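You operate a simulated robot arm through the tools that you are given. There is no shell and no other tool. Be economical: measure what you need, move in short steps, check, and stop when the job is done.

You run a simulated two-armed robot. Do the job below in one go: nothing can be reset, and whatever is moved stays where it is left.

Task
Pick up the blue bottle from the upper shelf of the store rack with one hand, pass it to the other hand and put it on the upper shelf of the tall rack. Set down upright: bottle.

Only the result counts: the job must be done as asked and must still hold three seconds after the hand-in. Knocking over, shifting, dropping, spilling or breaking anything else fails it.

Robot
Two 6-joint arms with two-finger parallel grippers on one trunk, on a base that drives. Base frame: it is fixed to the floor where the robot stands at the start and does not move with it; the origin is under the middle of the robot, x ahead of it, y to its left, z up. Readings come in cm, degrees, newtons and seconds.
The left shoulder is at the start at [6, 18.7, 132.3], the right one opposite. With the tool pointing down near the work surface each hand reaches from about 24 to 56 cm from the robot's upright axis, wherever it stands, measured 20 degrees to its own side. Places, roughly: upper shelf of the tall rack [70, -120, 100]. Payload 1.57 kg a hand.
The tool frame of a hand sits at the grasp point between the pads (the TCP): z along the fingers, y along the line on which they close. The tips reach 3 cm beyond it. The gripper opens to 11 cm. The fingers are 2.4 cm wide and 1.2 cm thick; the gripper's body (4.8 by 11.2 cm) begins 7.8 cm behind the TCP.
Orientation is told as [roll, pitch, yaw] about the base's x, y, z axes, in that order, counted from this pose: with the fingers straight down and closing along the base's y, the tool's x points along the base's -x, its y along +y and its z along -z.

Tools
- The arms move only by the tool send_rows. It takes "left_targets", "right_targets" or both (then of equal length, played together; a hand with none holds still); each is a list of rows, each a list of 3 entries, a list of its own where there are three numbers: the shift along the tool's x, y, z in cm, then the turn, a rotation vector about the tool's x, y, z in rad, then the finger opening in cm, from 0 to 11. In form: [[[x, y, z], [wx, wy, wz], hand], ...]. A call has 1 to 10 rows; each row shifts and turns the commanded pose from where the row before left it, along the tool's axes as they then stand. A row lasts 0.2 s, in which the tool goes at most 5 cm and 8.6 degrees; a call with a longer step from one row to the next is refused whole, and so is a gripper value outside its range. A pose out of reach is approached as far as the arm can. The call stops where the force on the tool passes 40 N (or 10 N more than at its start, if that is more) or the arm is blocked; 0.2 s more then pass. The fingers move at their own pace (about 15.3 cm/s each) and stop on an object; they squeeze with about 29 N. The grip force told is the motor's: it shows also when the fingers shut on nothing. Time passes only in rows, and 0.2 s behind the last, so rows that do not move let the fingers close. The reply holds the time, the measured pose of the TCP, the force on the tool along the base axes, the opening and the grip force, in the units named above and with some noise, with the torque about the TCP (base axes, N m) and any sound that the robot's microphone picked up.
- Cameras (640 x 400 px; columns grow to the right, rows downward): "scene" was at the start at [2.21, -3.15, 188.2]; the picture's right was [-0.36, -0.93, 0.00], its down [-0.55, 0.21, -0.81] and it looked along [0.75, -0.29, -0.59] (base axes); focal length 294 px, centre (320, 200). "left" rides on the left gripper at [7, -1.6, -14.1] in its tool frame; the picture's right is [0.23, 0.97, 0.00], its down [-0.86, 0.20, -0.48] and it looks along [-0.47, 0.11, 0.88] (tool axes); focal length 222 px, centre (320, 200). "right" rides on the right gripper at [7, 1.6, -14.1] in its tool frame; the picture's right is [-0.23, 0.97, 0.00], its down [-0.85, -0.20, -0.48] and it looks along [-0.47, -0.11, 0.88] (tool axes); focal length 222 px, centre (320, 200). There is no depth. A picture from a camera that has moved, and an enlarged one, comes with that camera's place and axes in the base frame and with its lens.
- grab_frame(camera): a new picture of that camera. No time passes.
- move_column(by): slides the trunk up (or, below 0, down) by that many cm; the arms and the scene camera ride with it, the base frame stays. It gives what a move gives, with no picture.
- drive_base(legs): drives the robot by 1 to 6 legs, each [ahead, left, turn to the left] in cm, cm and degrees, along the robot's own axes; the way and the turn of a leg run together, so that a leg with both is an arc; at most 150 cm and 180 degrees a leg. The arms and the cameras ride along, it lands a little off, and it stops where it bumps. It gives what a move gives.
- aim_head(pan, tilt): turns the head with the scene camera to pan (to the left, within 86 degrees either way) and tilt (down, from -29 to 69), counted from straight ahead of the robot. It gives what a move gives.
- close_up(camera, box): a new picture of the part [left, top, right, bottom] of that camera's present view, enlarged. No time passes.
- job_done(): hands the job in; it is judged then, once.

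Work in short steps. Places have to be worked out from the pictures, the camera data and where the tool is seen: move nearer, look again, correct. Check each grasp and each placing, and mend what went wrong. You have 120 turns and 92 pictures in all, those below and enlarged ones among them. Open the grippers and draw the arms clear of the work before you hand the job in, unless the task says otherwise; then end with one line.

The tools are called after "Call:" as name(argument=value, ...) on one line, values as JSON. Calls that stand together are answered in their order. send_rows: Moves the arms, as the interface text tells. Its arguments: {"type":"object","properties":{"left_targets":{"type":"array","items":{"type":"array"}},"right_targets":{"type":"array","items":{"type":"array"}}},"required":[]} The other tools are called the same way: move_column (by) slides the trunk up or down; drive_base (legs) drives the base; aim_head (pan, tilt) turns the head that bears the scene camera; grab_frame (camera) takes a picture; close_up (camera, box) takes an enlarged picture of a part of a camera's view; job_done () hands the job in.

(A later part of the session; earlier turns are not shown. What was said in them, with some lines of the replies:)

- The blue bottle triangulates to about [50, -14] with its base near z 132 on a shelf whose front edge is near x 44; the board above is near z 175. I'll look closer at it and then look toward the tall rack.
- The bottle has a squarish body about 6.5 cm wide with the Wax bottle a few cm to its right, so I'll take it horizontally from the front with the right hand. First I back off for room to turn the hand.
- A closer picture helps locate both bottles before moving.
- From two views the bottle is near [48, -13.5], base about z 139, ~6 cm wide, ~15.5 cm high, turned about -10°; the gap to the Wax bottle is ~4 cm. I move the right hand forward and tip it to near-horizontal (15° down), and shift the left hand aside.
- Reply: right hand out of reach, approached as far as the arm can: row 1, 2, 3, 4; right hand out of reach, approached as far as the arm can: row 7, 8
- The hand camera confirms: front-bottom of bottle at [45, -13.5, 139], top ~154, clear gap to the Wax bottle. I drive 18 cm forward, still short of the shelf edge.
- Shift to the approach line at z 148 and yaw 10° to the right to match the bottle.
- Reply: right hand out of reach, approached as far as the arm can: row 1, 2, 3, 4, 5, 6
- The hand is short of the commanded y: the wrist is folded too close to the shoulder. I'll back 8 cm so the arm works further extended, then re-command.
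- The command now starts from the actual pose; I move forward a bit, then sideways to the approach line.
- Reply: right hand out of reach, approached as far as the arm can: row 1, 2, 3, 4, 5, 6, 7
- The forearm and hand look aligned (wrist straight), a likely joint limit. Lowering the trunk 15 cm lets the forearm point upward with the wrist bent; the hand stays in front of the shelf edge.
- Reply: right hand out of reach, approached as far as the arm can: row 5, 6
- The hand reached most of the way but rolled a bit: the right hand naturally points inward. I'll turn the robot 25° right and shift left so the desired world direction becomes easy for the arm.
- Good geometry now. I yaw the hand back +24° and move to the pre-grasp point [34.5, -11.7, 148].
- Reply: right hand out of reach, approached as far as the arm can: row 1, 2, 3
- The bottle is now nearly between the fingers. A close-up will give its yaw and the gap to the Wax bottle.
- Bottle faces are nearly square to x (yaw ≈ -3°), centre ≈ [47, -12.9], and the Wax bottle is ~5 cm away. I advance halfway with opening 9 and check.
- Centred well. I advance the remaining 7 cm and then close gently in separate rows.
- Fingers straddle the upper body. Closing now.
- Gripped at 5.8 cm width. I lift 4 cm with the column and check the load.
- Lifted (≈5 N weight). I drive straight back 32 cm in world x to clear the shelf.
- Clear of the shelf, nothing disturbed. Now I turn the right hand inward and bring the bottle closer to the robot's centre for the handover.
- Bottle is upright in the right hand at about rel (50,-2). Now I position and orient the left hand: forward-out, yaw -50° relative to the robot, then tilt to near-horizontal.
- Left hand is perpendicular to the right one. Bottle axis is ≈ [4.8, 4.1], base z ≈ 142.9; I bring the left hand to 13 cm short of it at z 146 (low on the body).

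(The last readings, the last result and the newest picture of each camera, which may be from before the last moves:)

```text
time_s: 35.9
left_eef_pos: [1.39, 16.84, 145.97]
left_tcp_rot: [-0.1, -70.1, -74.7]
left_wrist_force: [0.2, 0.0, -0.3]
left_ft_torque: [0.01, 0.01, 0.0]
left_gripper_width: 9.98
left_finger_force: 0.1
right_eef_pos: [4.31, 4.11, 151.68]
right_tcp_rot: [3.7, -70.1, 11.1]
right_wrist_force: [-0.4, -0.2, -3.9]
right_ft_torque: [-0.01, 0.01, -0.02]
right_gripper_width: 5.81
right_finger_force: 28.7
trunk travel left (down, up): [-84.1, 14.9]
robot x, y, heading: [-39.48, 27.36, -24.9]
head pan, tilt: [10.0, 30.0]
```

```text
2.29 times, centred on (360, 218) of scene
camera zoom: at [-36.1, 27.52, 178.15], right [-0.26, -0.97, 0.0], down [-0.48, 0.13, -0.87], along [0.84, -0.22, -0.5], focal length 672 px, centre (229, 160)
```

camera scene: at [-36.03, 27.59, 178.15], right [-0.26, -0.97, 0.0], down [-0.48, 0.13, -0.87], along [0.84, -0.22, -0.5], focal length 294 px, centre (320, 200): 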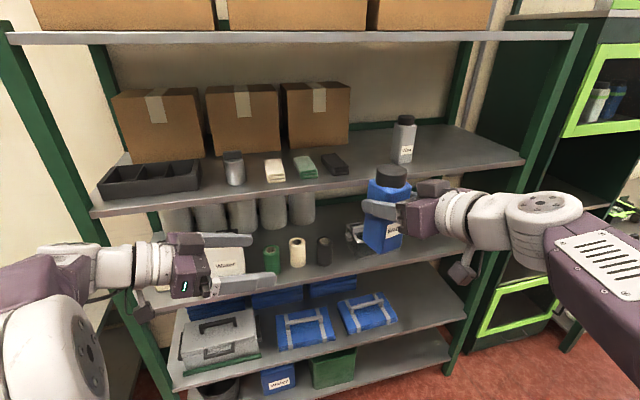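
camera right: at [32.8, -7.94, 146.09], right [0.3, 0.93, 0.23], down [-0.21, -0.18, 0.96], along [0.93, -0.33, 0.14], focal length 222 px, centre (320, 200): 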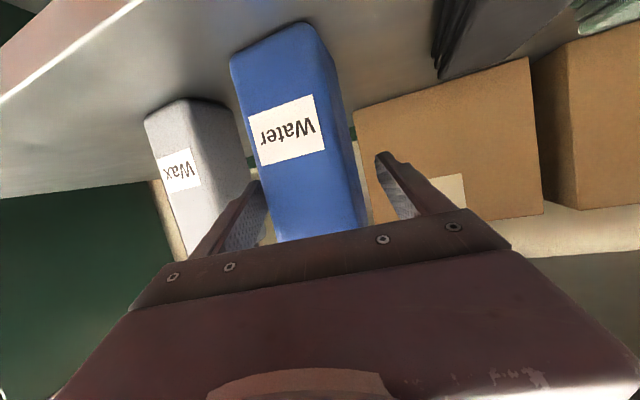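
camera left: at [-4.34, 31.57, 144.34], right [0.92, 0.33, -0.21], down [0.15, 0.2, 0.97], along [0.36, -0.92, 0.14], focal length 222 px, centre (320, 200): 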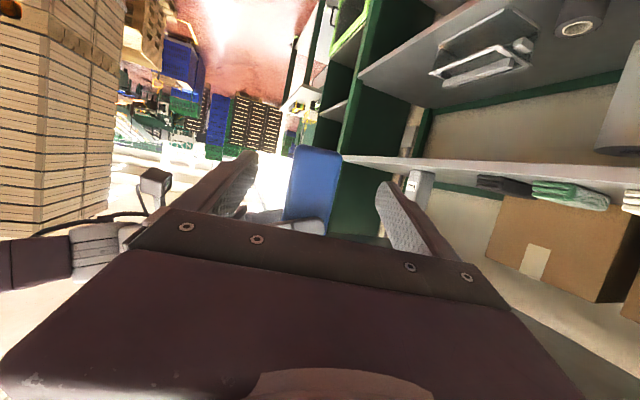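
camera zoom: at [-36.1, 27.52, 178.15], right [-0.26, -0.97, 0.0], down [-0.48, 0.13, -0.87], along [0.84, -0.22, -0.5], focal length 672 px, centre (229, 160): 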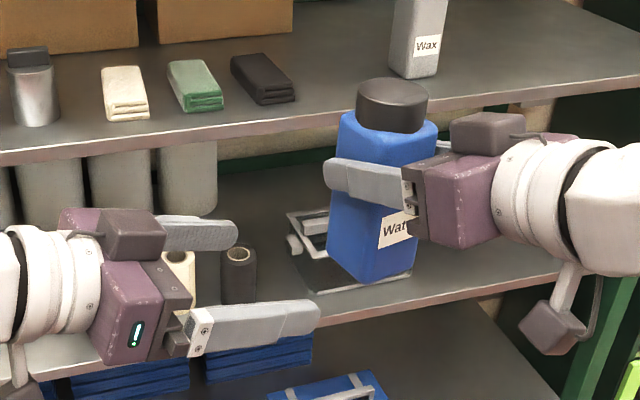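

Alignment is good (bottle centred between the fingers, base z ≈ 142.6). I advance horizontally in two parts.

Call:
send_rows(left_targets=[[[-0.87, -0.03, 2.45], [0, 0, 0], 9.5], [[-0.87, -0.03, 2.45], [0, 0, 0], 9.5], [[-0.87, -0.03, 2.45], [0, 0, 0], 9.5], [[0, 0, 0], [0, 0, 0], 9.5]])

Call:
close_up(camera="scene", box=[220, 130, 500, 305])

Call:
grab_frame(camera="left")

```text
time_s: 36.9
left_eef_pos: [3.33, 9.26, 146.0]
left_tcp_rot: [-0.1, -70.0, -74.7]
left_wrist_force: [0.2, 0.2, -0.6]
left_ft_torque: [-0.01, -0.03, -0.01]
left_gripper_width: 9.49
left_finger_force: 0.1
right_eef_pos: [4.43, 4.02, 151.65]
right_tcp_rot: [3.7, -69.9, 11.2]
right_wrist_force: [-1.1, -0.7, -4.0]
right_ft_torque: [-0.04, 0.02, 0.0]
right_gripper_width: 5.79
right_finger_force: 29.0
trunk travel left (down, up): [-84.1, 14.9]
robot x, y, heading: [-39.63, 27.32, -24.8]
head pan, tilt: [10.0, 30.0]
```

```text
2.29 times, centred on (360, 218) of scene
camera zoom: at [-36.14, 27.54, 178.15], right [-0.26, -0.97, 0.0], down [-0.48, 0.13, -0.87], along [0.84, -0.22, -0.5], focal length 672 px, centre (229, 160)
```

zoom: 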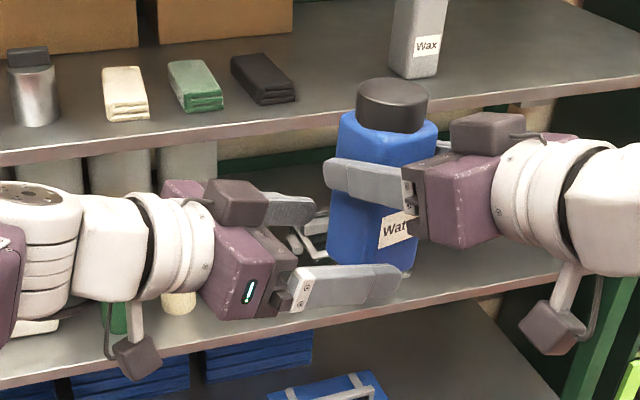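

```text
58 pictures are left
camera left: at [-2.38, 24.11, 144.24], right [0.92, 0.33, -0.21], down [0.15, 0.2, 0.97], along [0.36, -0.92, 0.14], focal length 222 px, centre (320, 200)
```

left: 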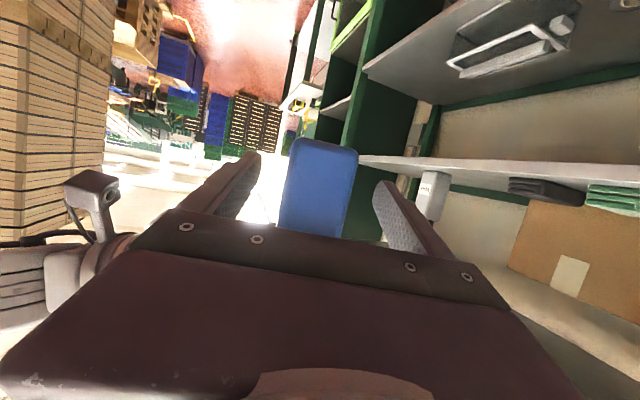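

Clear so far; I cover the last 5 cm and check before closing.

Call:
send_rows(left_targets=[[[-0.89, -0.07, 2.44], [0, 0, 0], 9.5], [[-0.89, -0.07, 2.44], [0, 0, 0], 9.5], [[0, 0, 0], [0, 0, 0], 9.5]])

Call:
close_up(camera="scene", box=[220, 130, 500, 305])

```text
time_s: 37.6
left_eef_pos: [4.52, 4.45, 145.9]
left_tcp_rot: [-0.1, -69.9, -74.7]
left_wrist_force: [-0.1, 0.1, 0.3]
left_ft_torque: [-0.04, 0.01, -0.01]
left_gripper_width: 9.48
left_finger_force: 0.1
right_eef_pos: [4.33, 4.11, 151.68]
right_tcp_rot: [3.6, -70.0, 11.3]
right_wrist_force: [-0.2, 0.2, -4.6]
right_ft_torque: [-0.03, 0.03, 0.02]
right_gripper_width: 5.79
right_finger_force: 28.7
trunk travel left (down, up): [-84.1, 14.9]
robot x, y, heading: [-39.21, 27.43, -24.7]
head pan, tilt: [10.0, 30.0]
```

```text
2.29 times, centred on (360, 218) of scene
camera zoom: at [-36.17, 27.61, 178.15], right [-0.26, -0.97, 0.0], down [-0.48, 0.13, -0.87], along [0.84, -0.22, -0.5], focal length 672 px, centre (229, 160)
```

zoom: 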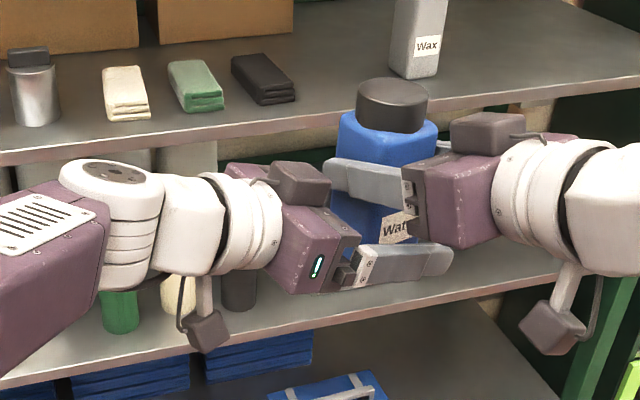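

Positioned without contact; I close the left fingers onto the lower body while the right keeps holding.

Call:
send_rows(left_targets=[[[0, 0, 0], [0, 0, 0], 8], [[0, 0, 0], [0, 0, 0], 6.5], [[0, 0, 0], [0, 0, 0], 5], [[0, 0, 0], [0, 0, 0], 2], [[0, 0, 0], [0, 0, 0], 0], [[0, 0, 0], [0, 0, 0], 0]])

Call:
close_up(camera="scene", box=[220, 130, 500, 305])

```text
time_s: 39.0
left_eef_pos: [4.64, 4.28, 145.94]
left_tcp_rot: [-0.1, -70.0, -74.5]
left_wrist_force: [27.6, 5.0, -1.2]
left_ft_torque: [-0.29, 1.27, -1.2]
left_gripper_width: 5.83
left_finger_force: 28.8
right_eef_pos: [4.28, 3.95, 151.59]
right_tcp_rot: [3.5, -70.0, 11.3]
right_wrist_force: [-27.9, -5.6, -3.0]
right_ft_torque: [-0.01, 0.35, 1.24]
right_gripper_width: 5.78
right_finger_force: 29.3
trunk travel left (down, up): [-84.1, 14.9]
robot x, y, heading: [-39.35, 27.02, -24.9]
head pan, tilt: [10.0, 30.0]
```

```text
2.29 times, centred on (360, 218) of scene
camera zoom: at [-36.11, 27.54, 178.15], right [-0.26, -0.97, 0.0], down [-0.48, 0.13, -0.87], along [0.84, -0.22, -0.5], focal length 672 px, centre (229, 160)
```

zoom: 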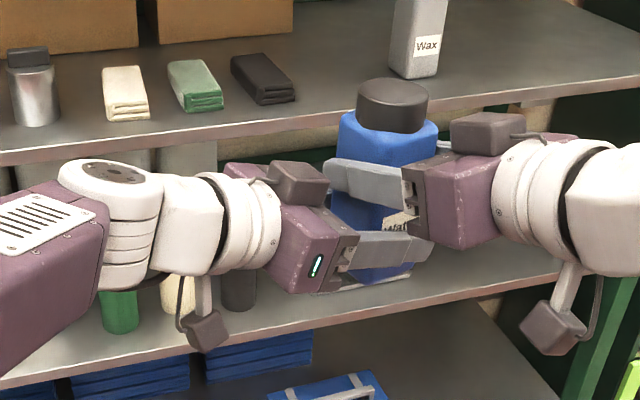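

Both hold (5.8 cm), but 28 N of side force shows the left hand is slightly off centre. I nudge it along its closing line toward +x to relieve.

Call:
send_rows(left_targets=[[[0, 0.25, 0], [0, 0, 0], 0], [[0, 0, 0], [0, 0, 0], 0]])

```text
time_s: 39.6
left_eef_pos: [4.87, 4.29, 145.98]
left_tcp_rot: [-0.1, -69.9, -74.9]
left_wrist_force: [10.0, 2.9, -1.1]
left_ft_torque: [-0.15, 0.54, -0.84]
left_gripper_width: 5.8
left_finger_force: 29.3
right_eef_pos: [4.34, 4.0, 151.68]
right_tcp_rot: [3.6, -70.1, 11.2]
right_wrist_force: [-9.9, -3.2, -1.9]
right_ft_torque: [-0.09, 0.09, 0.78]
right_gripper_width: 5.78
right_finger_force: 29.6
trunk travel left (down, up): [-84.1, 14.9]
robot x, y, heading: [-39.27, 27.79, -24.7]
head pan, tilt: [10.0, 30.0]
```

A little more relieves the rest.

Call:
send_rows(left_targets=[[[0, 0.14, 0], [0, 0, 0], 0], [[0, 0, 0], [0, 0, 0], 0]])

```text
time_s: 40.2
left_eef_pos: [4.7, 4.27, 145.9]
left_tcp_rot: [-0.2, -70.0, -75.0]
left_wrist_force: [-14.4, 1.7, -1.0]
left_ft_torque: [-0.37, 0.05, -0.71]
left_gripper_width: 5.81
left_finger_force: 28.7
right_eef_pos: [4.36, 4.11, 151.61]
right_tcp_rot: [3.8, -70.0, 11.1]
right_wrist_force: [14.1, -1.7, -0.8]
right_ft_torque: [0.28, -0.82, 0.62]
right_gripper_width: 5.79
right_finger_force: 29.0
trunk travel left (down, up): [-84.1, 14.9]
robot x, y, heading: [-39.64, 27.2, -24.8]
head pan, tilt: [10.0, 30.0]
```

Overshot slightly; I go back 0.08 cm, then open the right hand gradually.

Call:
send_rows(left_targets=[[[0, -0.08, 0], [0, 0, 0], 0], [[0, 0, 0], [0, 0, 0], 0]])

Call:
send_rows(right_targets=[[[0, 0, 0], [0, 0, 0], 6.5], [[0, 0, 0], [0, 0, 0], 8.5], [[0, 0, 0], [0, 0, 0], 9.5], [[0, 0, 0], [0, 0, 0], 9.5]])

Call:
close_up(camera="scene", box=[220, 130, 500, 305])

```text
time_s: 40.9
left_eef_pos: [4.77, 4.28, 145.98]
left_tcp_rot: [-0.2, -69.9, -74.9]
left_wrist_force: [-18.8, 3.6, -0.1]
left_ft_torque: [-0.45, -0.25, -0.89]
left_gripper_width: 5.8
left_finger_force: 29.1
right_eef_pos: [4.35, 3.92, 151.72]
right_tcp_rot: [3.6, -70.1, 11.1]
right_wrist_force: [17.9, -4.1, -0.7]
right_ft_torque: [0.22, -0.85, 0.81]
right_gripper_width: 5.8
right_finger_force: 29.0
trunk travel left (down, up): [-84.1, 14.9]
robot x, y, heading: [-39.67, 27.37, -24.7]
head pan, tilt: [10.0, 30.0]
```

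```text
time_s: 41.9
left_eef_pos: [4.87, 4.31, 146.07]
left_tcp_rot: [-0.1, -69.9, -74.7]
left_wrist_force: [-0.4, 0.9, 0.3]
left_ft_torque: [-0.05, 0.04, -0.04]
left_gripper_width: 5.79
left_finger_force: 29.3
right_eef_pos: [4.44, 4.06, 151.65]
right_tcp_rot: [3.6, -70.0, 11.1]
right_wrist_force: [-0.7, -1.3, -1.0]
right_ft_torque: [0.02, 0.0, 0.04]
right_gripper_width: 9.42
right_finger_force: 0.2
trunk travel left (down, up): [-84.1, 14.9]
robot x, y, heading: [-39.48, 27.44, -24.8]
head pan, tilt: [10.0, 30.0]
```

```text
2.29 times, centred on (360, 218) of scene
camera zoom: at [-36.1, 27.52, 178.15], right [-0.26, -0.97, 0.0], down [-0.48, 0.13, -0.87], along [0.84, -0.22, -0.5], focal length 672 px, centre (229, 160)
```

zoom: 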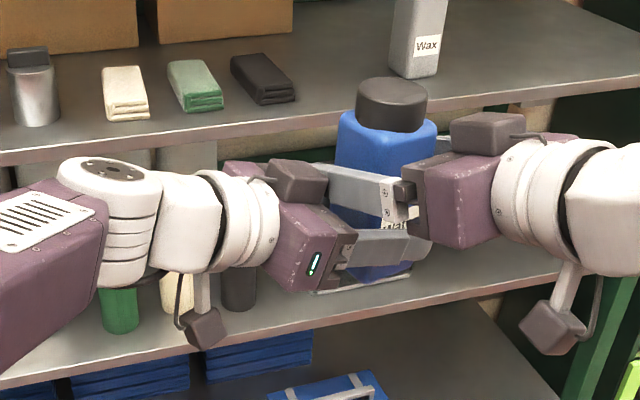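

Right hand is open and free of side force. I back it out along its own axis (which rises) and check the load on the left hand.

Call:
send_rows(right_targets=[[[0, 0, -1.5], [0, 0, 0], 9.5], [[0, 0, -2.5], [0, 0, 0], 9.5], [[0, 0, -3], [0, 0, 0], 9.5], [[0, 0, -4], [0, 0, 0], 9.5], [[0, 0, -4], [0, 0, 0], 9.5]])

Call:
grab_frame(camera="scene")

```text
time_s: 43.0
left_eef_pos: [4.82, 4.28, 145.8]
left_tcp_rot: [-0.1, -69.9, -74.8]
left_wrist_force: [0.9, 0.2, 0.5]
left_ft_torque: [0.04, 0.0, 0.01]
left_gripper_width: 5.81
left_finger_force: 29.0
right_eef_pos: [-8.01, -1.1, 157.21]
right_tcp_rot: [3.9, -69.9, 11.2]
right_wrist_force: [-0.3, 0.0, 0.4]
right_ft_torque: [0.0, 0.0, -0.03]
right_gripper_width: 9.51
right_finger_force: 0.0
right hand out of reach, approached as far as the arm can: row 4, 5
trunk travel left (down, up): [-84.1, 14.9]
robot x, y, heading: [-39.67, 27.58, -24.8]
head pan, tilt: [10.0, 30.0]
```

```text
54 pictures are left
camera scene: at [-36.13, 27.44, 178.15], right [-0.26, -0.97, 0.0], down [-0.48, 0.13, -0.87], along [0.84, -0.22, -0.5], focal length 294 px, centre (320, 200)
```

scene: 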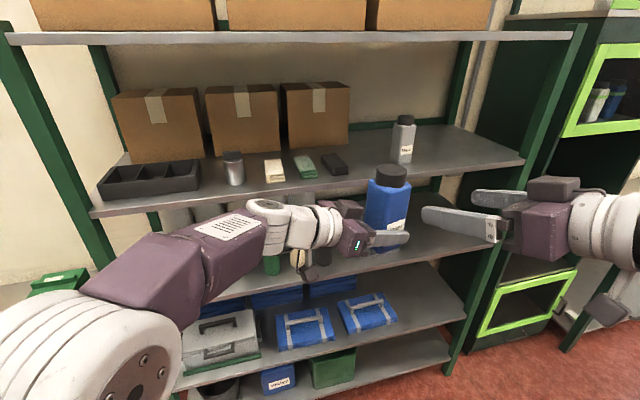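

The left hand holds the bottle upright. I look toward the tall rack and the floor on the right before driving.

Call:
aim_head(pan=-35, tilt=30)

Call:
grab_frame(camera="scene")

Call:
aim_head(pan=-86, tilt=30)

Call:
grab_frame(camera="scene")

```text
time_s: 44.2
left_eef_pos: [4.73, 4.32, 145.98]
left_tcp_rot: [0.0, -70.0, -74.7]
left_wrist_force: [-0.1, 0.1, -1.0]
left_ft_torque: [0.0, 0.0, -0.01]
left_gripper_width: 5.79
left_finger_force: 29.3
right_eef_pos: [-7.93, -1.12, 157.07]
right_tcp_rot: [3.8, -69.9, 11.2]
right_wrist_force: [-0.3, 0.4, -0.3]
right_ft_torque: [0.01, 0.0, 0.0]
right_gripper_width: 9.51
right_finger_force: 0.1
trunk travel left (down, up): [-84.1, 14.9]
robot x, y, heading: [-40.0, 27.36, -24.7]
head pan, tilt: [-35.0, 30.0]
```

```text
53 pictures are left
camera scene: at [-40.3, 22.04, 178.15], right [-0.86, -0.5, 0.0], down [-0.25, 0.43, -0.87], along [0.44, -0.75, -0.5], focal length 294 px, centre (320, 200)
```

scene: 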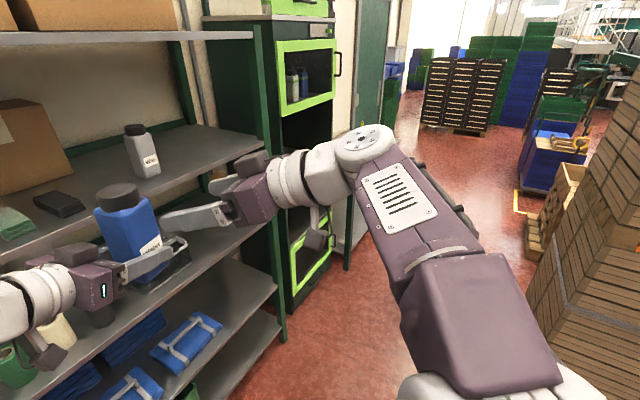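

```text
time_s: 45.4
left_eef_pos: [4.77, 4.31, 145.93]
left_tcp_rot: [-0.1, -69.9, -74.6]
left_wrist_force: [-0.1, -0.5, -0.4]
left_ft_torque: [0.01, 0.02, 0.0]
left_gripper_width: 5.81
left_finger_force: 29.2
right_eef_pos: [-7.78, -1.07, 157.14]
right_tcp_rot: [3.8, -69.9, 11.2]
right_wrist_force: [1.6, 0.5, -0.9]
right_ft_torque: [-0.02, -0.02, -0.02]
right_gripper_width: 9.48
right_finger_force: 0.1
trunk travel left (down, up): [-84.1, 14.9]
robot x, y, heading: [-39.53, 27.56, -25.0]
head pan, tilt: [-85.9, 30.0]
```

```text
52 pictures are left
camera scene: at [-48.05, 21.39, 178.15], right [-0.94, 0.35, 0.0], down [0.18, 0.47, -0.87], along [-0.31, -0.81, -0.5], focal length 294 px, centre (320, 200)
```

scene: 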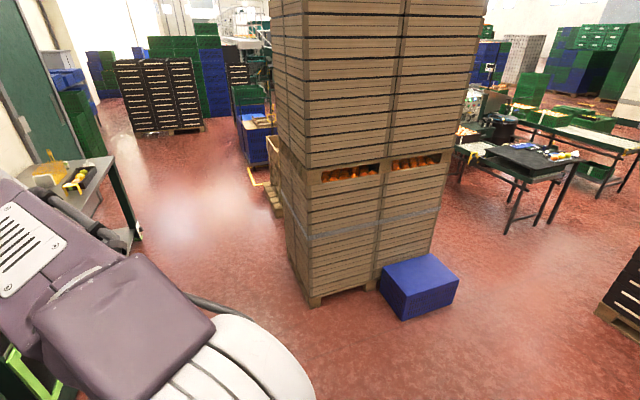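

The tall crate stack stays at x < -95; the lane along x ≈ -40 is free. The rack's open compartment (floor ≈ z 100) is below the glazed lime door. I turn to heading 0 and shift right 135 cm to face it.

Call:
drive_base(legs=[[0, 0, 25], [0, -135, 0]])

Call:
aim_head(pan=-10, tilt=30)

Call:
grab_frame(camera="scene")

```text
time_s: 53.4
left_eef_pos: [10.5, -110.81, 146.01]
left_tcp_rot: [-0.1, -69.9, -49.9]
left_wrist_force: [-0.3, 0.7, -0.1]
left_ft_torque: [0.0, -0.05, 0.02]
left_gripper_width: 5.77
left_finger_force: 28.9
right_eef_pos: [1.07, -120.94, 157.06]
right_tcp_rot: [3.8, -69.9, 36.1]
right_wrist_force: [-0.1, 0.0, 0.2]
right_ft_torque: [0.01, -0.01, 0.01]
right_gripper_width: 9.48
right_finger_force: 0.0
trunk travel left (down, up): [-84.1, 14.9]
robot x, y, heading: [-39.79, -108.53, -0.1]
head pan, tilt: [-85.9, 30.0]
```

```text
time_s: 54.9
left_eef_pos: [10.48, -110.86, 145.87]
left_tcp_rot: [-0.2, -69.9, -50.0]
left_wrist_force: [-0.1, -0.1, -0.3]
left_ft_torque: [0.0, 0.01, -0.02]
left_gripper_width: 5.77
left_finger_force: 29.1
right_eef_pos: [1.06, -121.09, 157.14]
right_tcp_rot: [4.0, -70.0, 36.0]
right_wrist_force: [-0.6, 0.0, -0.3]
right_ft_torque: [0.01, 0.02, -0.01]
right_gripper_width: 9.51
right_finger_force: 0.0
trunk travel left (down, up): [-84.1, 14.9]
robot x, y, heading: [-39.41, -108.99, 0.0]
head pan, tilt: [-10.0, 30.0]
```

```text
51 pictures are left
camera scene: at [-36.51, -110.07, 178.15], right [-0.18, -0.98, 0.0], down [-0.49, 0.09, -0.87], along [0.85, -0.15, -0.5], focal length 294 px, centre (320, 200)
```

scene: 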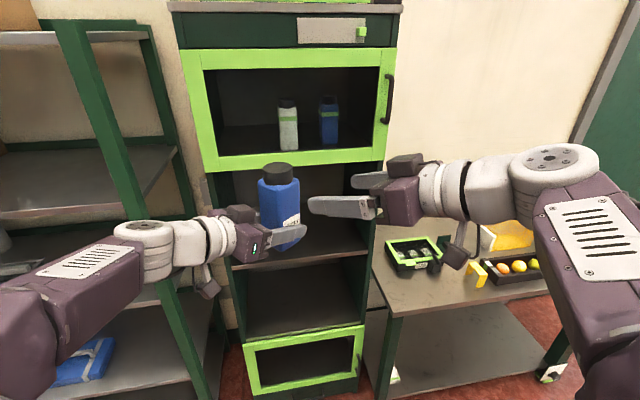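

The target compartment is open: floor ≈ z 100, ceiling ≈ 140, front ≈ x 50, y from -85 to -149. I move the left hand out to rel (64, 12) and turn it to point more forward (yaw -20°).

Call:
send_rows(left_targets=[[[0.12, 3.95, -0.32], [0, 0, 0], 0], [[0.12, 3.95, -0.32], [0, 0, 0], 0], [[0.12, 3.95, -0.32], [0, 0, 0], 0], [[0.12, 3.95, -0.32], [0, 0, 0], 0], [[0.12, 3.95, -0.32], [0, 0, 0], 0], [[0, 0, 0], [-0.123, 0, -0.0448], 0], [[0, 0, 0], [-0.123, 0, -0.0448], 0], [[0, 0, 0], [-0.123, 0, -0.0448], 0], [[0, 0, 0], [-0.123, 0, -0.0448], 0], [[0, 0, 0], [0, 0, 0], 0]])

Call:
grab_frame(camera="scene")

```text
time_s: 57.1
left_eef_pos: [24.39, -96.99, 145.93]
left_tcp_rot: [-0.1, -69.9, -20.0]
left_wrist_force: [-0.7, -1.2, -0.5]
left_ft_torque: [0.01, 0.0, -0.04]
left_gripper_width: 5.8
left_finger_force: 29.7
right_eef_pos: [0.94, -121.2, 157.15]
right_tcp_rot: [3.8, -70.0, 35.8]
right_wrist_force: [0.3, -0.8, 0.2]
right_ft_torque: [0.01, 0.0, -0.01]
right_gripper_width: 9.49
right_finger_force: 0.2
trunk travel left (down, up): [-84.1, 14.9]
robot x, y, heading: [-39.4, -108.76, -0.0]
head pan, tilt: [-10.0, 30.0]
```

```text
50 pictures are left
camera scene: at [-36.58, -110.08, 178.15], right [-0.18, -0.98, 0.0], down [-0.49, 0.09, -0.87], along [0.85, -0.15, -0.5], focal length 294 px, centre (320, 200)
```

scene: 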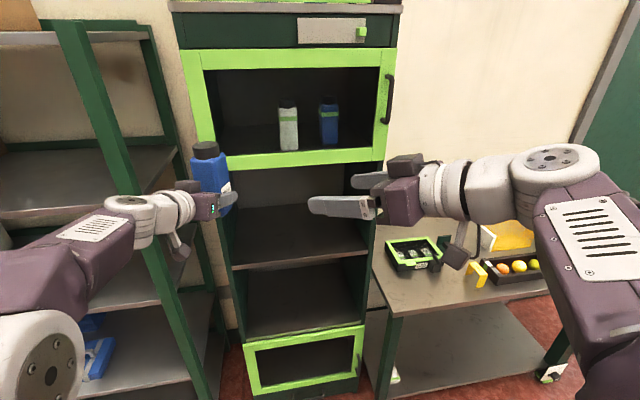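

The shelf is empty. I lower the trunk 35 cm, which also gives a second view for triangulating the shelf.

Call:
move_column(by=-35)

Call:
grab_frame(camera="scene")

```text
time_s: 60.5
left_eef_pos: [24.49, -96.78, 110.86]
left_tcp_rot: [-0.1, -69.9, -20.0]
left_wrist_force: [-0.2, 0.0, -0.2]
left_ft_torque: [0.0, -0.01, 0.01]
left_gripper_width: 5.8
left_finger_force: 28.8
right_eef_pos: [1.14, -121.01, 122.11]
right_tcp_rot: [3.8, -69.9, 36.0]
right_wrist_force: [-0.1, -0.4, -0.3]
right_ft_torque: [-0.04, 0.0, 0.01]
right_gripper_width: 9.5
right_finger_force: 0.0
trunk travel left (down, up): [-49.1, 49.9]
robot x, y, heading: [-39.35, -108.38, -0.0]
head pan, tilt: [-10.0, 30.0]
```

```text
49 pictures are left
camera scene: at [-36.51, -110.02, 143.15], right [-0.18, -0.98, 0.0], down [-0.49, 0.09, -0.87], along [0.85, -0.15, -0.5], focal length 294 px, centre (320, 200)
```

scene: 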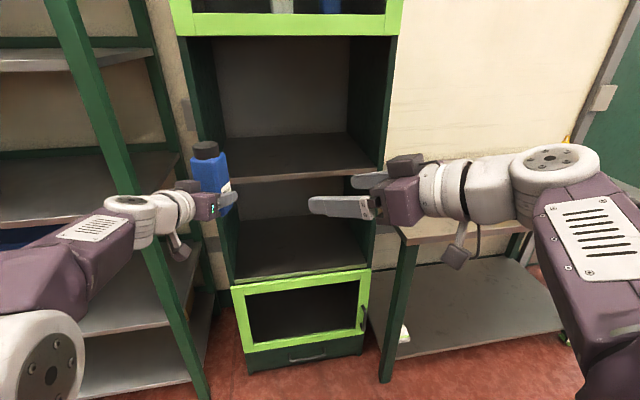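

I zoom in on the shelf edge for precision.

Call:
close_up(camera="scene", box=[180, 20, 400, 200])

```text
2.22 times, centred on (290, 110) of scene
camera zoom: at [-36.51, -110.02, 143.15], right [-0.18, -0.98, 0.0], down [-0.49, 0.09, -0.87], along [0.85, -0.15, -0.5], focal length 653 px, centre (387, 400)
```

zoom: 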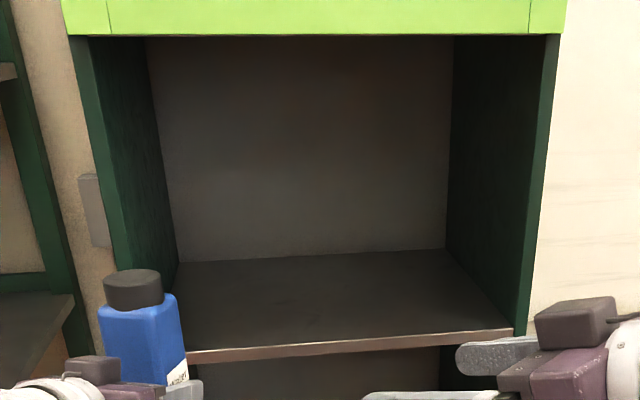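

Shelf top ≈ z 103–105, front edge ≈ x 45–50, inner walls y ≈ -94 and -143. I raise 5 cm for margin, then align at y ≈ -116 with the bottle still in front of the rack.

Call:
move_column(by=5)

Call:
drive_base(legs=[[0, -19, 0], [9, 0, 0]])

Call:
grab_frame(camera="scene")

Call:
grab_frame(camera="left")

```text
time_s: 61.5
left_eef_pos: [24.56, -96.89, 115.9]
left_tcp_rot: [0.0, -69.9, -20.1]
left_wrist_force: [-0.9, 0.2, -0.5]
left_ft_torque: [-0.02, 0.0, -0.03]
left_gripper_width: 5.76
left_finger_force: 28.7
right_eef_pos: [1.26, -121.06, 127.16]
right_tcp_rot: [3.7, -69.9, 35.8]
right_wrist_force: [-0.5, -0.8, -0.3]
right_ft_torque: [0.0, 0.02, -0.03]
right_gripper_width: 9.5
right_finger_force: 0.0
trunk travel left (down, up): [-54.1, 44.9]
robot x, y, heading: [-39.49, -108.39, -0.2]
head pan, tilt: [-10.0, 30.0]
```

```text
time_s: 63.7
left_eef_pos: [33.4, -115.93, 115.77]
left_tcp_rot: [-0.1, -69.9, -20.0]
left_wrist_force: [0.7, 0.5, 0.3]
left_ft_torque: [0.0, 0.02, 0.01]
left_gripper_width: 5.81
left_finger_force: 29.0
right_eef_pos: [9.96, -140.18, 127.17]
right_tcp_rot: [3.9, -70.0, 35.8]
right_wrist_force: [0.0, -0.3, 0.2]
right_ft_torque: [0.01, 0.01, 0.03]
right_gripper_width: 9.5
right_finger_force: 0.0
trunk travel left (down, up): [-54.1, 44.9]
robot x, y, heading: [-30.61, -127.41, -0.2]
head pan, tilt: [-10.0, 30.0]
```

```text
47 pictures are left
camera scene: at [-27.51, -129.14, 148.15], right [-0.18, -0.98, 0.0], down [-0.49, 0.09, -0.87], along [0.85, -0.15, -0.5], focal length 294 px, centre (320, 200)
```

scene: 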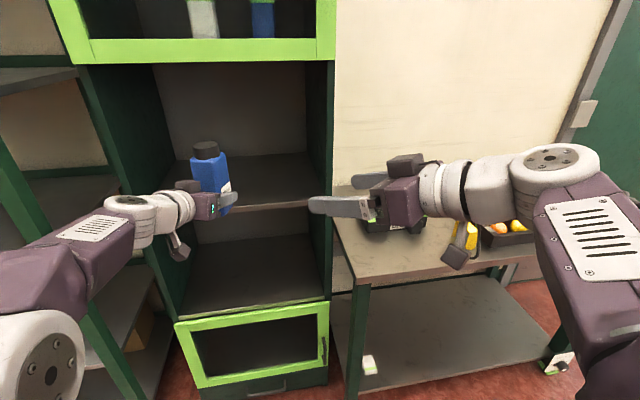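

```text
46 pictures are left
camera left: at [18.15, -111.99, 114.21], right [0.26, 0.94, -0.21], down [-0.08, 0.24, 0.97], along [0.96, -0.24, 0.14], focal length 222 px, centre (320, 200)
```

left: 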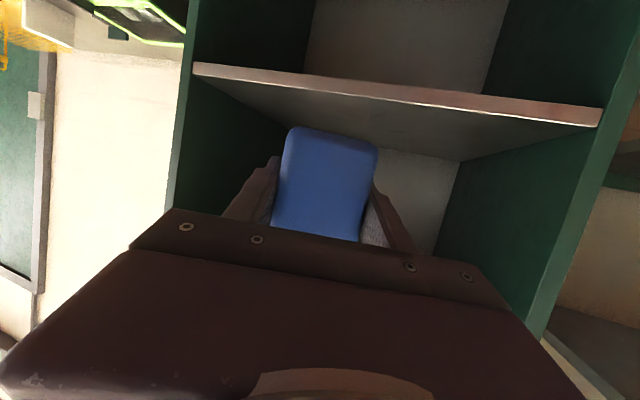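

Triangulation agrees: shelf top z ≈ 104.6, front edge x ≈ 46.5; bottle base is at z ≈ 112. I drive 24 cm forward to carry it over the shelf.

Call:
drive_base(legs=[[24, 0, 0]])

Call:
grab_frame(camera="left")

Call:
grab_frame(camera="scene")

```text
time_s: 65.5
left_eef_pos: [57.23, -115.78, 115.89]
left_tcp_rot: [-0.1, -69.8, -19.8]
left_wrist_force: [0.6, 0.7, -0.6]
left_ft_torque: [-0.02, 0.02, 0.0]
left_gripper_width: 5.8
left_finger_force: 29.4
right_eef_pos: [33.82, -140.11, 127.18]
right_tcp_rot: [3.8, -69.8, 35.9]
right_wrist_force: [-0.4, 0.9, 0.5]
right_ft_torque: [0.01, -0.04, 0.0]
right_gripper_width: 9.51
right_finger_force: 0.0
trunk travel left (down, up): [-54.1, 44.9]
robot x, y, heading: [-7.22, -127.92, 0.2]
head pan, tilt: [-10.0, 30.0]
```

```text
45 pictures are left
camera left: at [41.87, -111.89, 114.23], right [0.26, 0.94, -0.21], down [-0.08, 0.24, 0.97], along [0.96, -0.23, 0.14], focal length 222 px, centre (320, 200)
```

left: 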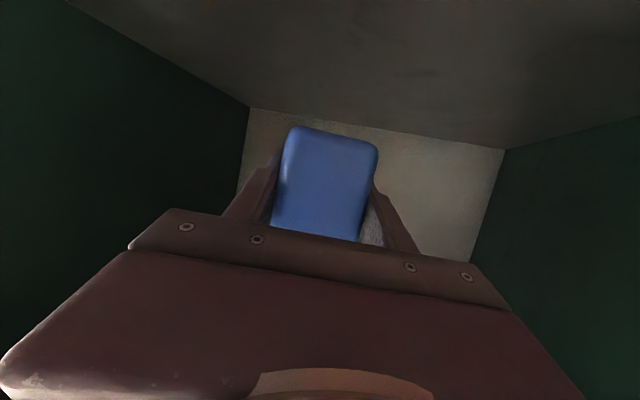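

```text
44 pictures are left
camera scene: at [-3.78, -129.13, 148.15], right [-0.17, -0.98, 0.0], down [-0.49, 0.09, -0.87], along [0.85, -0.15, -0.5], focal length 294 px, centre (320, 200)
```

scene: 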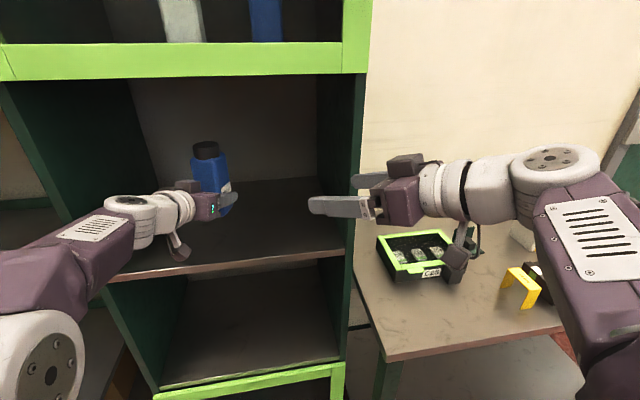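

Over the shelf with room all round. I lower 6 cm.

Call:
move_column(by=-6)

Call:
close_up(camera="scene", box=[100, 100, 340, 280])

```text
time_s: 66.5
left_eef_pos: [57.16, -115.92, 109.8]
left_tcp_rot: [0.0, -70.0, -19.9]
left_wrist_force: [-0.3, -0.2, 0.3]
left_ft_torque: [-0.01, 0.04, -0.03]
left_gripper_width: 5.79
left_finger_force: 29.1
right_eef_pos: [33.75, -140.07, 121.29]
right_tcp_rot: [3.8, -69.9, 36.1]
right_wrist_force: [-0.3, 0.4, -0.1]
right_ft_torque: [0.0, 0.01, -0.01]
right_gripper_width: 9.51
right_finger_force: 0.1
trunk travel left (down, up): [-48.1, 50.9]
robot x, y, heading: [-6.8, -127.56, 0.1]
head pan, tilt: [-10.0, 30.0]
```

```text
2.22 times, centred on (220, 190) of scene
camera zoom: at [-3.8, -129.13, 142.15], right [-0.17, -0.98, 0.0], down [-0.49, 0.09, -0.87], along [0.85, -0.15, -0.5], focal length 653 px, centre (542, 222)
```

zoom: 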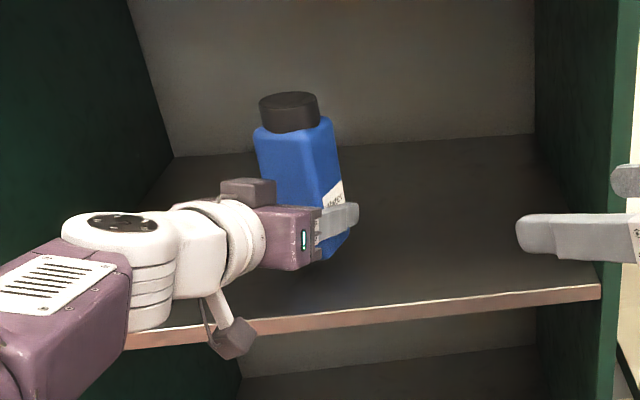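

The base is about 1–2 cm above the shelf. I go down with the arm in fine steps, watching the force.

Call:
send_rows(left_targets=[[[0.235, 0, 0.085], [0, 0, 0], 0], [[0.235, 0, 0.085], [0, 0, 0], 0], [[0.235, 0, 0.085], [0, 0, 0], 0], [[0, 0, 0], [0, 0, 0], 0]])

Call:
send_rows(left_targets=[[[0.188, 0, 0.068], [0, 0, 0], 0], [[0.188, 0, 0.068], [0, 0, 0], 0], [[0, 0, 0], [0, 0, 0], 0]])

```text
time_s: 67.5
left_eef_pos: [57.18, -115.92, 109.1]
left_tcp_rot: [-0.1, -69.9, -19.9]
left_wrist_force: [0.1, -0.6, 0.1]
left_ft_torque: [0.0, 0.02, 0.01]
left_gripper_width: 5.79
left_finger_force: 29.6
right_eef_pos: [33.82, -140.06, 121.18]
right_tcp_rot: [3.8, -69.9, 36.0]
right_wrist_force: [0.2, -0.1, -0.6]
right_ft_torque: [0.01, 0.01, 0.03]
right_gripper_width: 9.5
right_finger_force: 0.0
trunk travel left (down, up): [-48.1, 50.9]
robot x, y, heading: [-6.52, -127.41, -0.2]
head pan, tilt: [-10.0, 30.0]
```

```text
time_s: 68.3
left_eef_pos: [57.16, -115.85, 108.63]
left_tcp_rot: [-0.3, -70.0, -19.8]
left_wrist_force: [0.2, 0.2, 0.8]
left_ft_torque: [-0.02, 0.01, 0.02]
left_gripper_width: 5.77
left_finger_force: 29.1
right_eef_pos: [33.77, -140.05, 121.21]
right_tcp_rot: [3.9, -69.9, 36.0]
right_wrist_force: [0.1, 0.1, -0.2]
right_ft_torque: [-0.02, 0.02, -0.01]
right_gripper_width: 9.5
right_finger_force: 0.1
trunk travel left (down, up): [-48.1, 50.9]
robot x, y, heading: [-7.06, -127.66, 0.2]
head pan, tilt: [-10.0, 30.0]
```

No contact yet (base ≈ 105.3). Continue down 0.4 cm at a time.

Call:
send_rows(left_targets=[[[0.188, 0, 0.068], [0, 0, 0], 0], [[0.188, 0, 0.068], [0, 0, 0], 0], [[0, 0, 0], [0, 0, 0], 0]])

```text
time_s: 69.1
left_eef_pos: [57.09, -115.95, 108.3]
left_tcp_rot: [-0.1, -70.0, -19.8]
left_wrist_force: [-0.3, 0.0, -0.6]
left_ft_torque: [0.0, 0.03, -0.03]
left_gripper_width: 5.81
left_finger_force: 28.8
right_eef_pos: [33.74, -140.02, 121.25]
right_tcp_rot: [3.8, -69.9, 36.2]
right_wrist_force: [0.0, -0.2, -0.2]
right_ft_torque: [-0.02, 0.01, 0.01]
right_gripper_width: 9.49
right_finger_force: 0.1
trunk travel left (down, up): [-48.1, 50.9]
robot x, y, heading: [-6.97, -127.23, -0.0]
head pan, tilt: [-10.0, 30.0]
```

Call:
send_rows(left_targets=[[[0.188, 0, 0.068], [0, 0, 0], 0], [[0.188, 0, 0.068], [0, 0, 0], 0], [[0, 0, 0], [0, 0, 0], 0]])

Call:
close_up(camera="scene", box=[160, 120, 280, 210])

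```text
time_s: 69.9
left_eef_pos: [57.2, -115.9, 107.95]
left_tcp_rot: [0.0, -70.0, -20.0]
left_wrist_force: [2.9, -0.9, 1.2]
left_ft_torque: [-0.09, -0.23, 0.03]
left_gripper_width: 5.8
left_finger_force: 29.0
right_eef_pos: [33.78, -140.08, 121.14]
right_tcp_rot: [3.8, -69.9, 36.0]
right_wrist_force: [-0.2, 0.8, 0.0]
right_ft_torque: [0.0, -0.03, 0.0]
right_gripper_width: 9.52
right_finger_force: 0.0
trunk travel left (down, up): [-48.1, 50.9]
robot x, y, heading: [-6.84, -127.74, 0.1]
head pan, tilt: [-10.0, 30.0]
```

```text
4.44 times, centred on (220, 165) of scene
camera zoom: at [-3.84, -129.15, 142.16], right [-0.17, -0.98, 0.0], down [-0.49, 0.09, -0.87], along [0.85, -0.15, -0.5], focal length 1306 px, centre (764, 356)
```

zoom: 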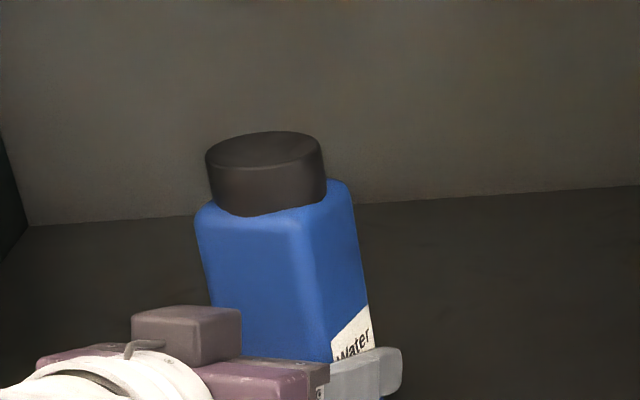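

First light contact. A bit more to seat it.

Call:
send_rows(left_targets=[[[0.141, 0, 0.051], [0, 0, 0], 0], [[0, 0, 0], [0, 0, 0], 0]])

```text
time_s: 70.5
left_eef_pos: [57.07, -115.92, 108.01]
left_tcp_rot: [0.0, -70.0, -19.9]
left_wrist_force: [5.8, 1.0, 11.2]
left_ft_torque: [-0.13, -0.68, 0.06]
left_gripper_width: 5.78
left_finger_force: 28.8
right_eef_pos: [33.68, -140.04, 121.32]
right_tcp_rot: [3.7, -70.0, 36.1]
right_wrist_force: [-0.3, 0.1, 0.1]
right_ft_torque: [0.04, -0.02, 0.03]
right_gripper_width: 9.49
right_finger_force: 0.1
trunk travel left (down, up): [-48.1, 50.9]
robot x, y, heading: [-6.82, -127.65, -0.1]
head pan, tilt: [-10.0, 30.0]
```

11 N upward with torque indicating the far edge touches first, so the bottle leans slightly forward. I pitch the hand back by 2° to seat the base flat.

Call:
send_rows(left_targets=[[[0, 0, 0], [0, -0.02, 0], 0], [[0, 0, 0], [0, -0.02, 0], 0], [[0, 0, 0], [0, 0, 0], 0]])

```text
time_s: 71.3
left_eef_pos: [56.89, -115.78, 107.95]
left_tcp_rot: [0.0, -72.5, -20.0]
left_wrist_force: [3.3, 4.8, 18.8]
left_ft_torque: [0.34, 0.47, -0.17]
left_gripper_width: 5.76
left_finger_force: 28.8
right_eef_pos: [33.66, -140.03, 121.25]
right_tcp_rot: [3.5, -70.0, 36.3]
right_wrist_force: [-0.7, 0.0, -0.4]
right_ft_torque: [0.02, -0.01, -0.01]
right_gripper_width: 9.51
right_finger_force: 0.0
trunk travel left (down, up): [-48.1, 50.9]
robot x, y, heading: [-6.79, -127.49, 0.1]
head pan, tilt: [-10.0, 30.0]
```

Now the near edge touches, so flat is in between; I go back half of it, then open slowly.

Call:
send_rows(left_targets=[[[0, 0, 0], [0, 0.016, 0], 0], [[0, 0, 0], [0, 0, 0], 0]])

Call:
send_rows(left_targets=[[[0, 0, 0], [0, 0, 0], 5.9], [[0, 0, 0], [0, 0, 0], 6.2], [[0, 0, 0], [0, 0, 0], 7], [[0, 0, 0], [0, 0, 0], 8], [[0, 0, 0], [0, 0, 0], 9], [[0, 0, 0], [0, 0, 0], 9.5], [[0, 0, 0], [0, 0, 0], 9.5]])

Call:
close_up(camera="scene", box=[100, 100, 340, 280])

Call:
grab_frame(camera="left")

```text
time_s: 71.9
left_eef_pos: [57.1, -115.78, 108.0]
left_tcp_rot: [0.1, -71.6, -20.0]
left_wrist_force: [6.3, 4.1, 20.9]
left_ft_torque: [0.24, 0.49, -0.12]
left_gripper_width: 5.82
left_finger_force: 29.0
right_eef_pos: [33.54, -139.95, 121.28]
right_tcp_rot: [3.5, -70.1, 36.2]
right_wrist_force: [0.1, -0.3, -0.4]
right_ft_torque: [-0.02, 0.02, -0.01]
right_gripper_width: 9.5
right_finger_force: 0.1
trunk travel left (down, up): [-48.1, 50.9]
robot x, y, heading: [-6.88, -127.68, -0.0]
head pan, tilt: [-10.0, 30.0]
```

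```text
time_s: 73.5
left_eef_pos: [57.12, -115.89, 107.72]
left_tcp_rot: [0.0, -71.3, -20.0]
left_wrist_force: [-0.1, -0.3, -0.3]
left_ft_torque: [0.01, 0.0, 0.03]
left_gripper_width: 9.49
left_finger_force: 0.0
right_eef_pos: [33.61, -140.05, 121.18]
right_tcp_rot: [3.7, -70.0, 36.1]
right_wrist_force: [-0.4, 0.2, 1.0]
right_ft_torque: [-0.02, 0.01, 0.04]
right_gripper_width: 9.51
right_finger_force: 0.0
trunk travel left (down, up): [-48.1, 50.9]
robot x, y, heading: [-7.21, -127.39, -0.3]
head pan, tilt: [-10.0, 30.0]
```

```text
2.22 times, centred on (220, 190) of scene
camera zoom: at [-3.87, -129.14, 142.15], right [-0.17, -0.98, 0.0], down [-0.49, 0.09, -0.87], along [0.85, -0.15, -0.5], focal length 653 px, centre (542, 222)
```

zoom: 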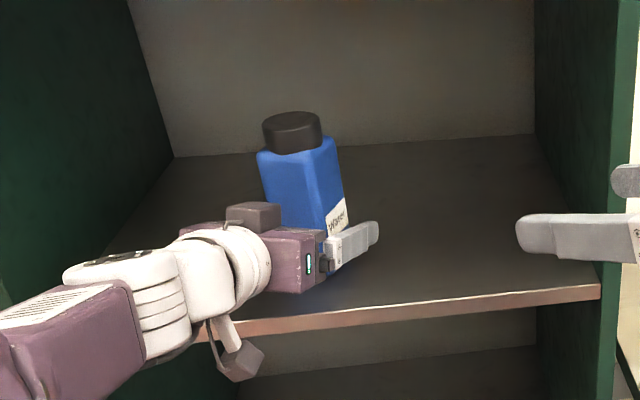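

```text
40 pictures are left
camera left: at [41.86, -111.94, 105.78], right [0.26, 0.94, -0.22], down [-0.1, 0.25, 0.96], along [0.96, -0.23, 0.16], focal length 222 px, centre (320, 200)
```

left: 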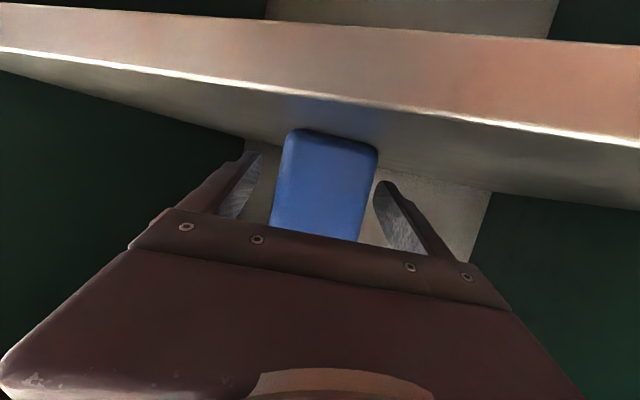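

The bottle stands free on the shelf. I withdraw the left hand along its own axis.

Call:
send_rows(left_targets=[[[0, 0, -1], [0, 0, 0], 9.8], [[0, 0, -2], [0, 0, 0], 9.8], [[0, 0, -2.5], [0, 0, 0], 9.8], [[0, 0, -2.5], [0, 0, 0], 9.8], [[0, 0, -2], [0, 0, 0], 9.8]])

Call:
grab_frame(camera="left")

```text
time_s: 74.7
left_eef_pos: [48.18, -112.51, 111.09]
left_tcp_rot: [0.0, -71.4, -20.1]
left_wrist_force: [-0.2, -0.3, -0.1]
left_ft_torque: [-0.04, -0.02, -0.01]
left_gripper_width: 9.79
left_finger_force: 0.1
right_eef_pos: [33.57, -140.08, 121.13]
right_tcp_rot: [3.7, -70.0, 36.2]
right_wrist_force: [0.2, 0.4, -0.3]
right_ft_torque: [0.03, 0.0, -0.02]
right_gripper_width: 9.47
right_finger_force: 0.1
trunk travel left (down, up): [-48.1, 50.9]
robot x, y, heading: [-6.72, -127.48, 0.0]
head pan, tilt: [-10.0, 30.0]
```

```text
39 pictures are left
camera left: at [32.94, -108.6, 109.01], right [0.27, 0.94, -0.21], down [-0.1, 0.25, 0.96], along [0.96, -0.23, 0.16], focal length 222 px, centre (320, 200)
```

left: 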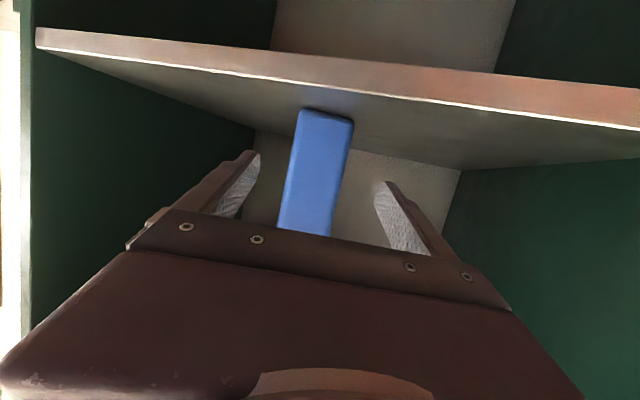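

Fingers are clear of the bottle (still upright). I back the base away and look at the result.

Call:
drive_base(legs=[[-30, 0, 0]])

Call:
grab_frame(camera="scene")

```text
time_s: 76.7
left_eef_pos: [18.34, -112.65, 110.98]
left_tcp_rot: [0.0, -71.4, -20.0]
left_wrist_force: [-0.5, 0.4, 0.8]
left_ft_torque: [-0.01, 0.01, 0.0]
left_gripper_width: 9.78
left_finger_force: 0.2
right_eef_pos: [3.67, -140.06, 121.24]
right_tcp_rot: [3.6, -70.1, 36.1]
right_wrist_force: [-0.3, -0.6, -0.2]
right_ft_torque: [-0.01, 0.01, -0.04]
right_gripper_width: 9.5
right_finger_force: 0.1
trunk travel left (down, up): [-48.1, 50.9]
robot x, y, heading: [-36.71, -127.56, -0.2]
head pan, tilt: [-10.0, 30.0]
```

```text
38 pictures are left
camera scene: at [-33.89, -129.1, 142.15], right [-0.18, -0.98, 0.0], down [-0.49, 0.09, -0.87], along [0.85, -0.15, -0.5], focal length 294 px, centre (320, 200)
```

scene: 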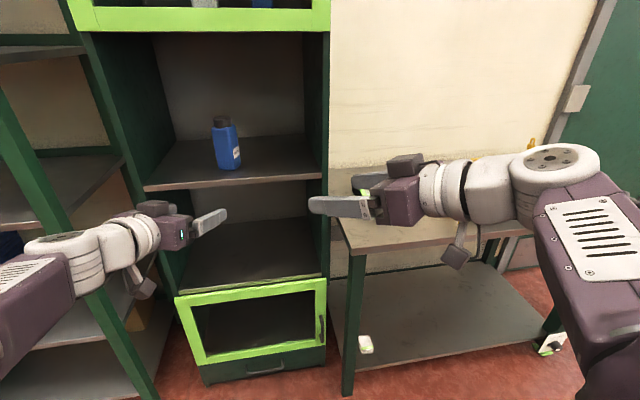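

The bottle stands upright on the upper shelf, both hands are open and well clear. I hand in the job.

Call:
job_done()

```text
The job is handed in.
```

The blue bottle was picked up with the right hand, passed to the left, and now stands upright on the tall rack's upper shelf (the open shelf near z 104). Both grippers are open and clear, and I saw nothing else moved.
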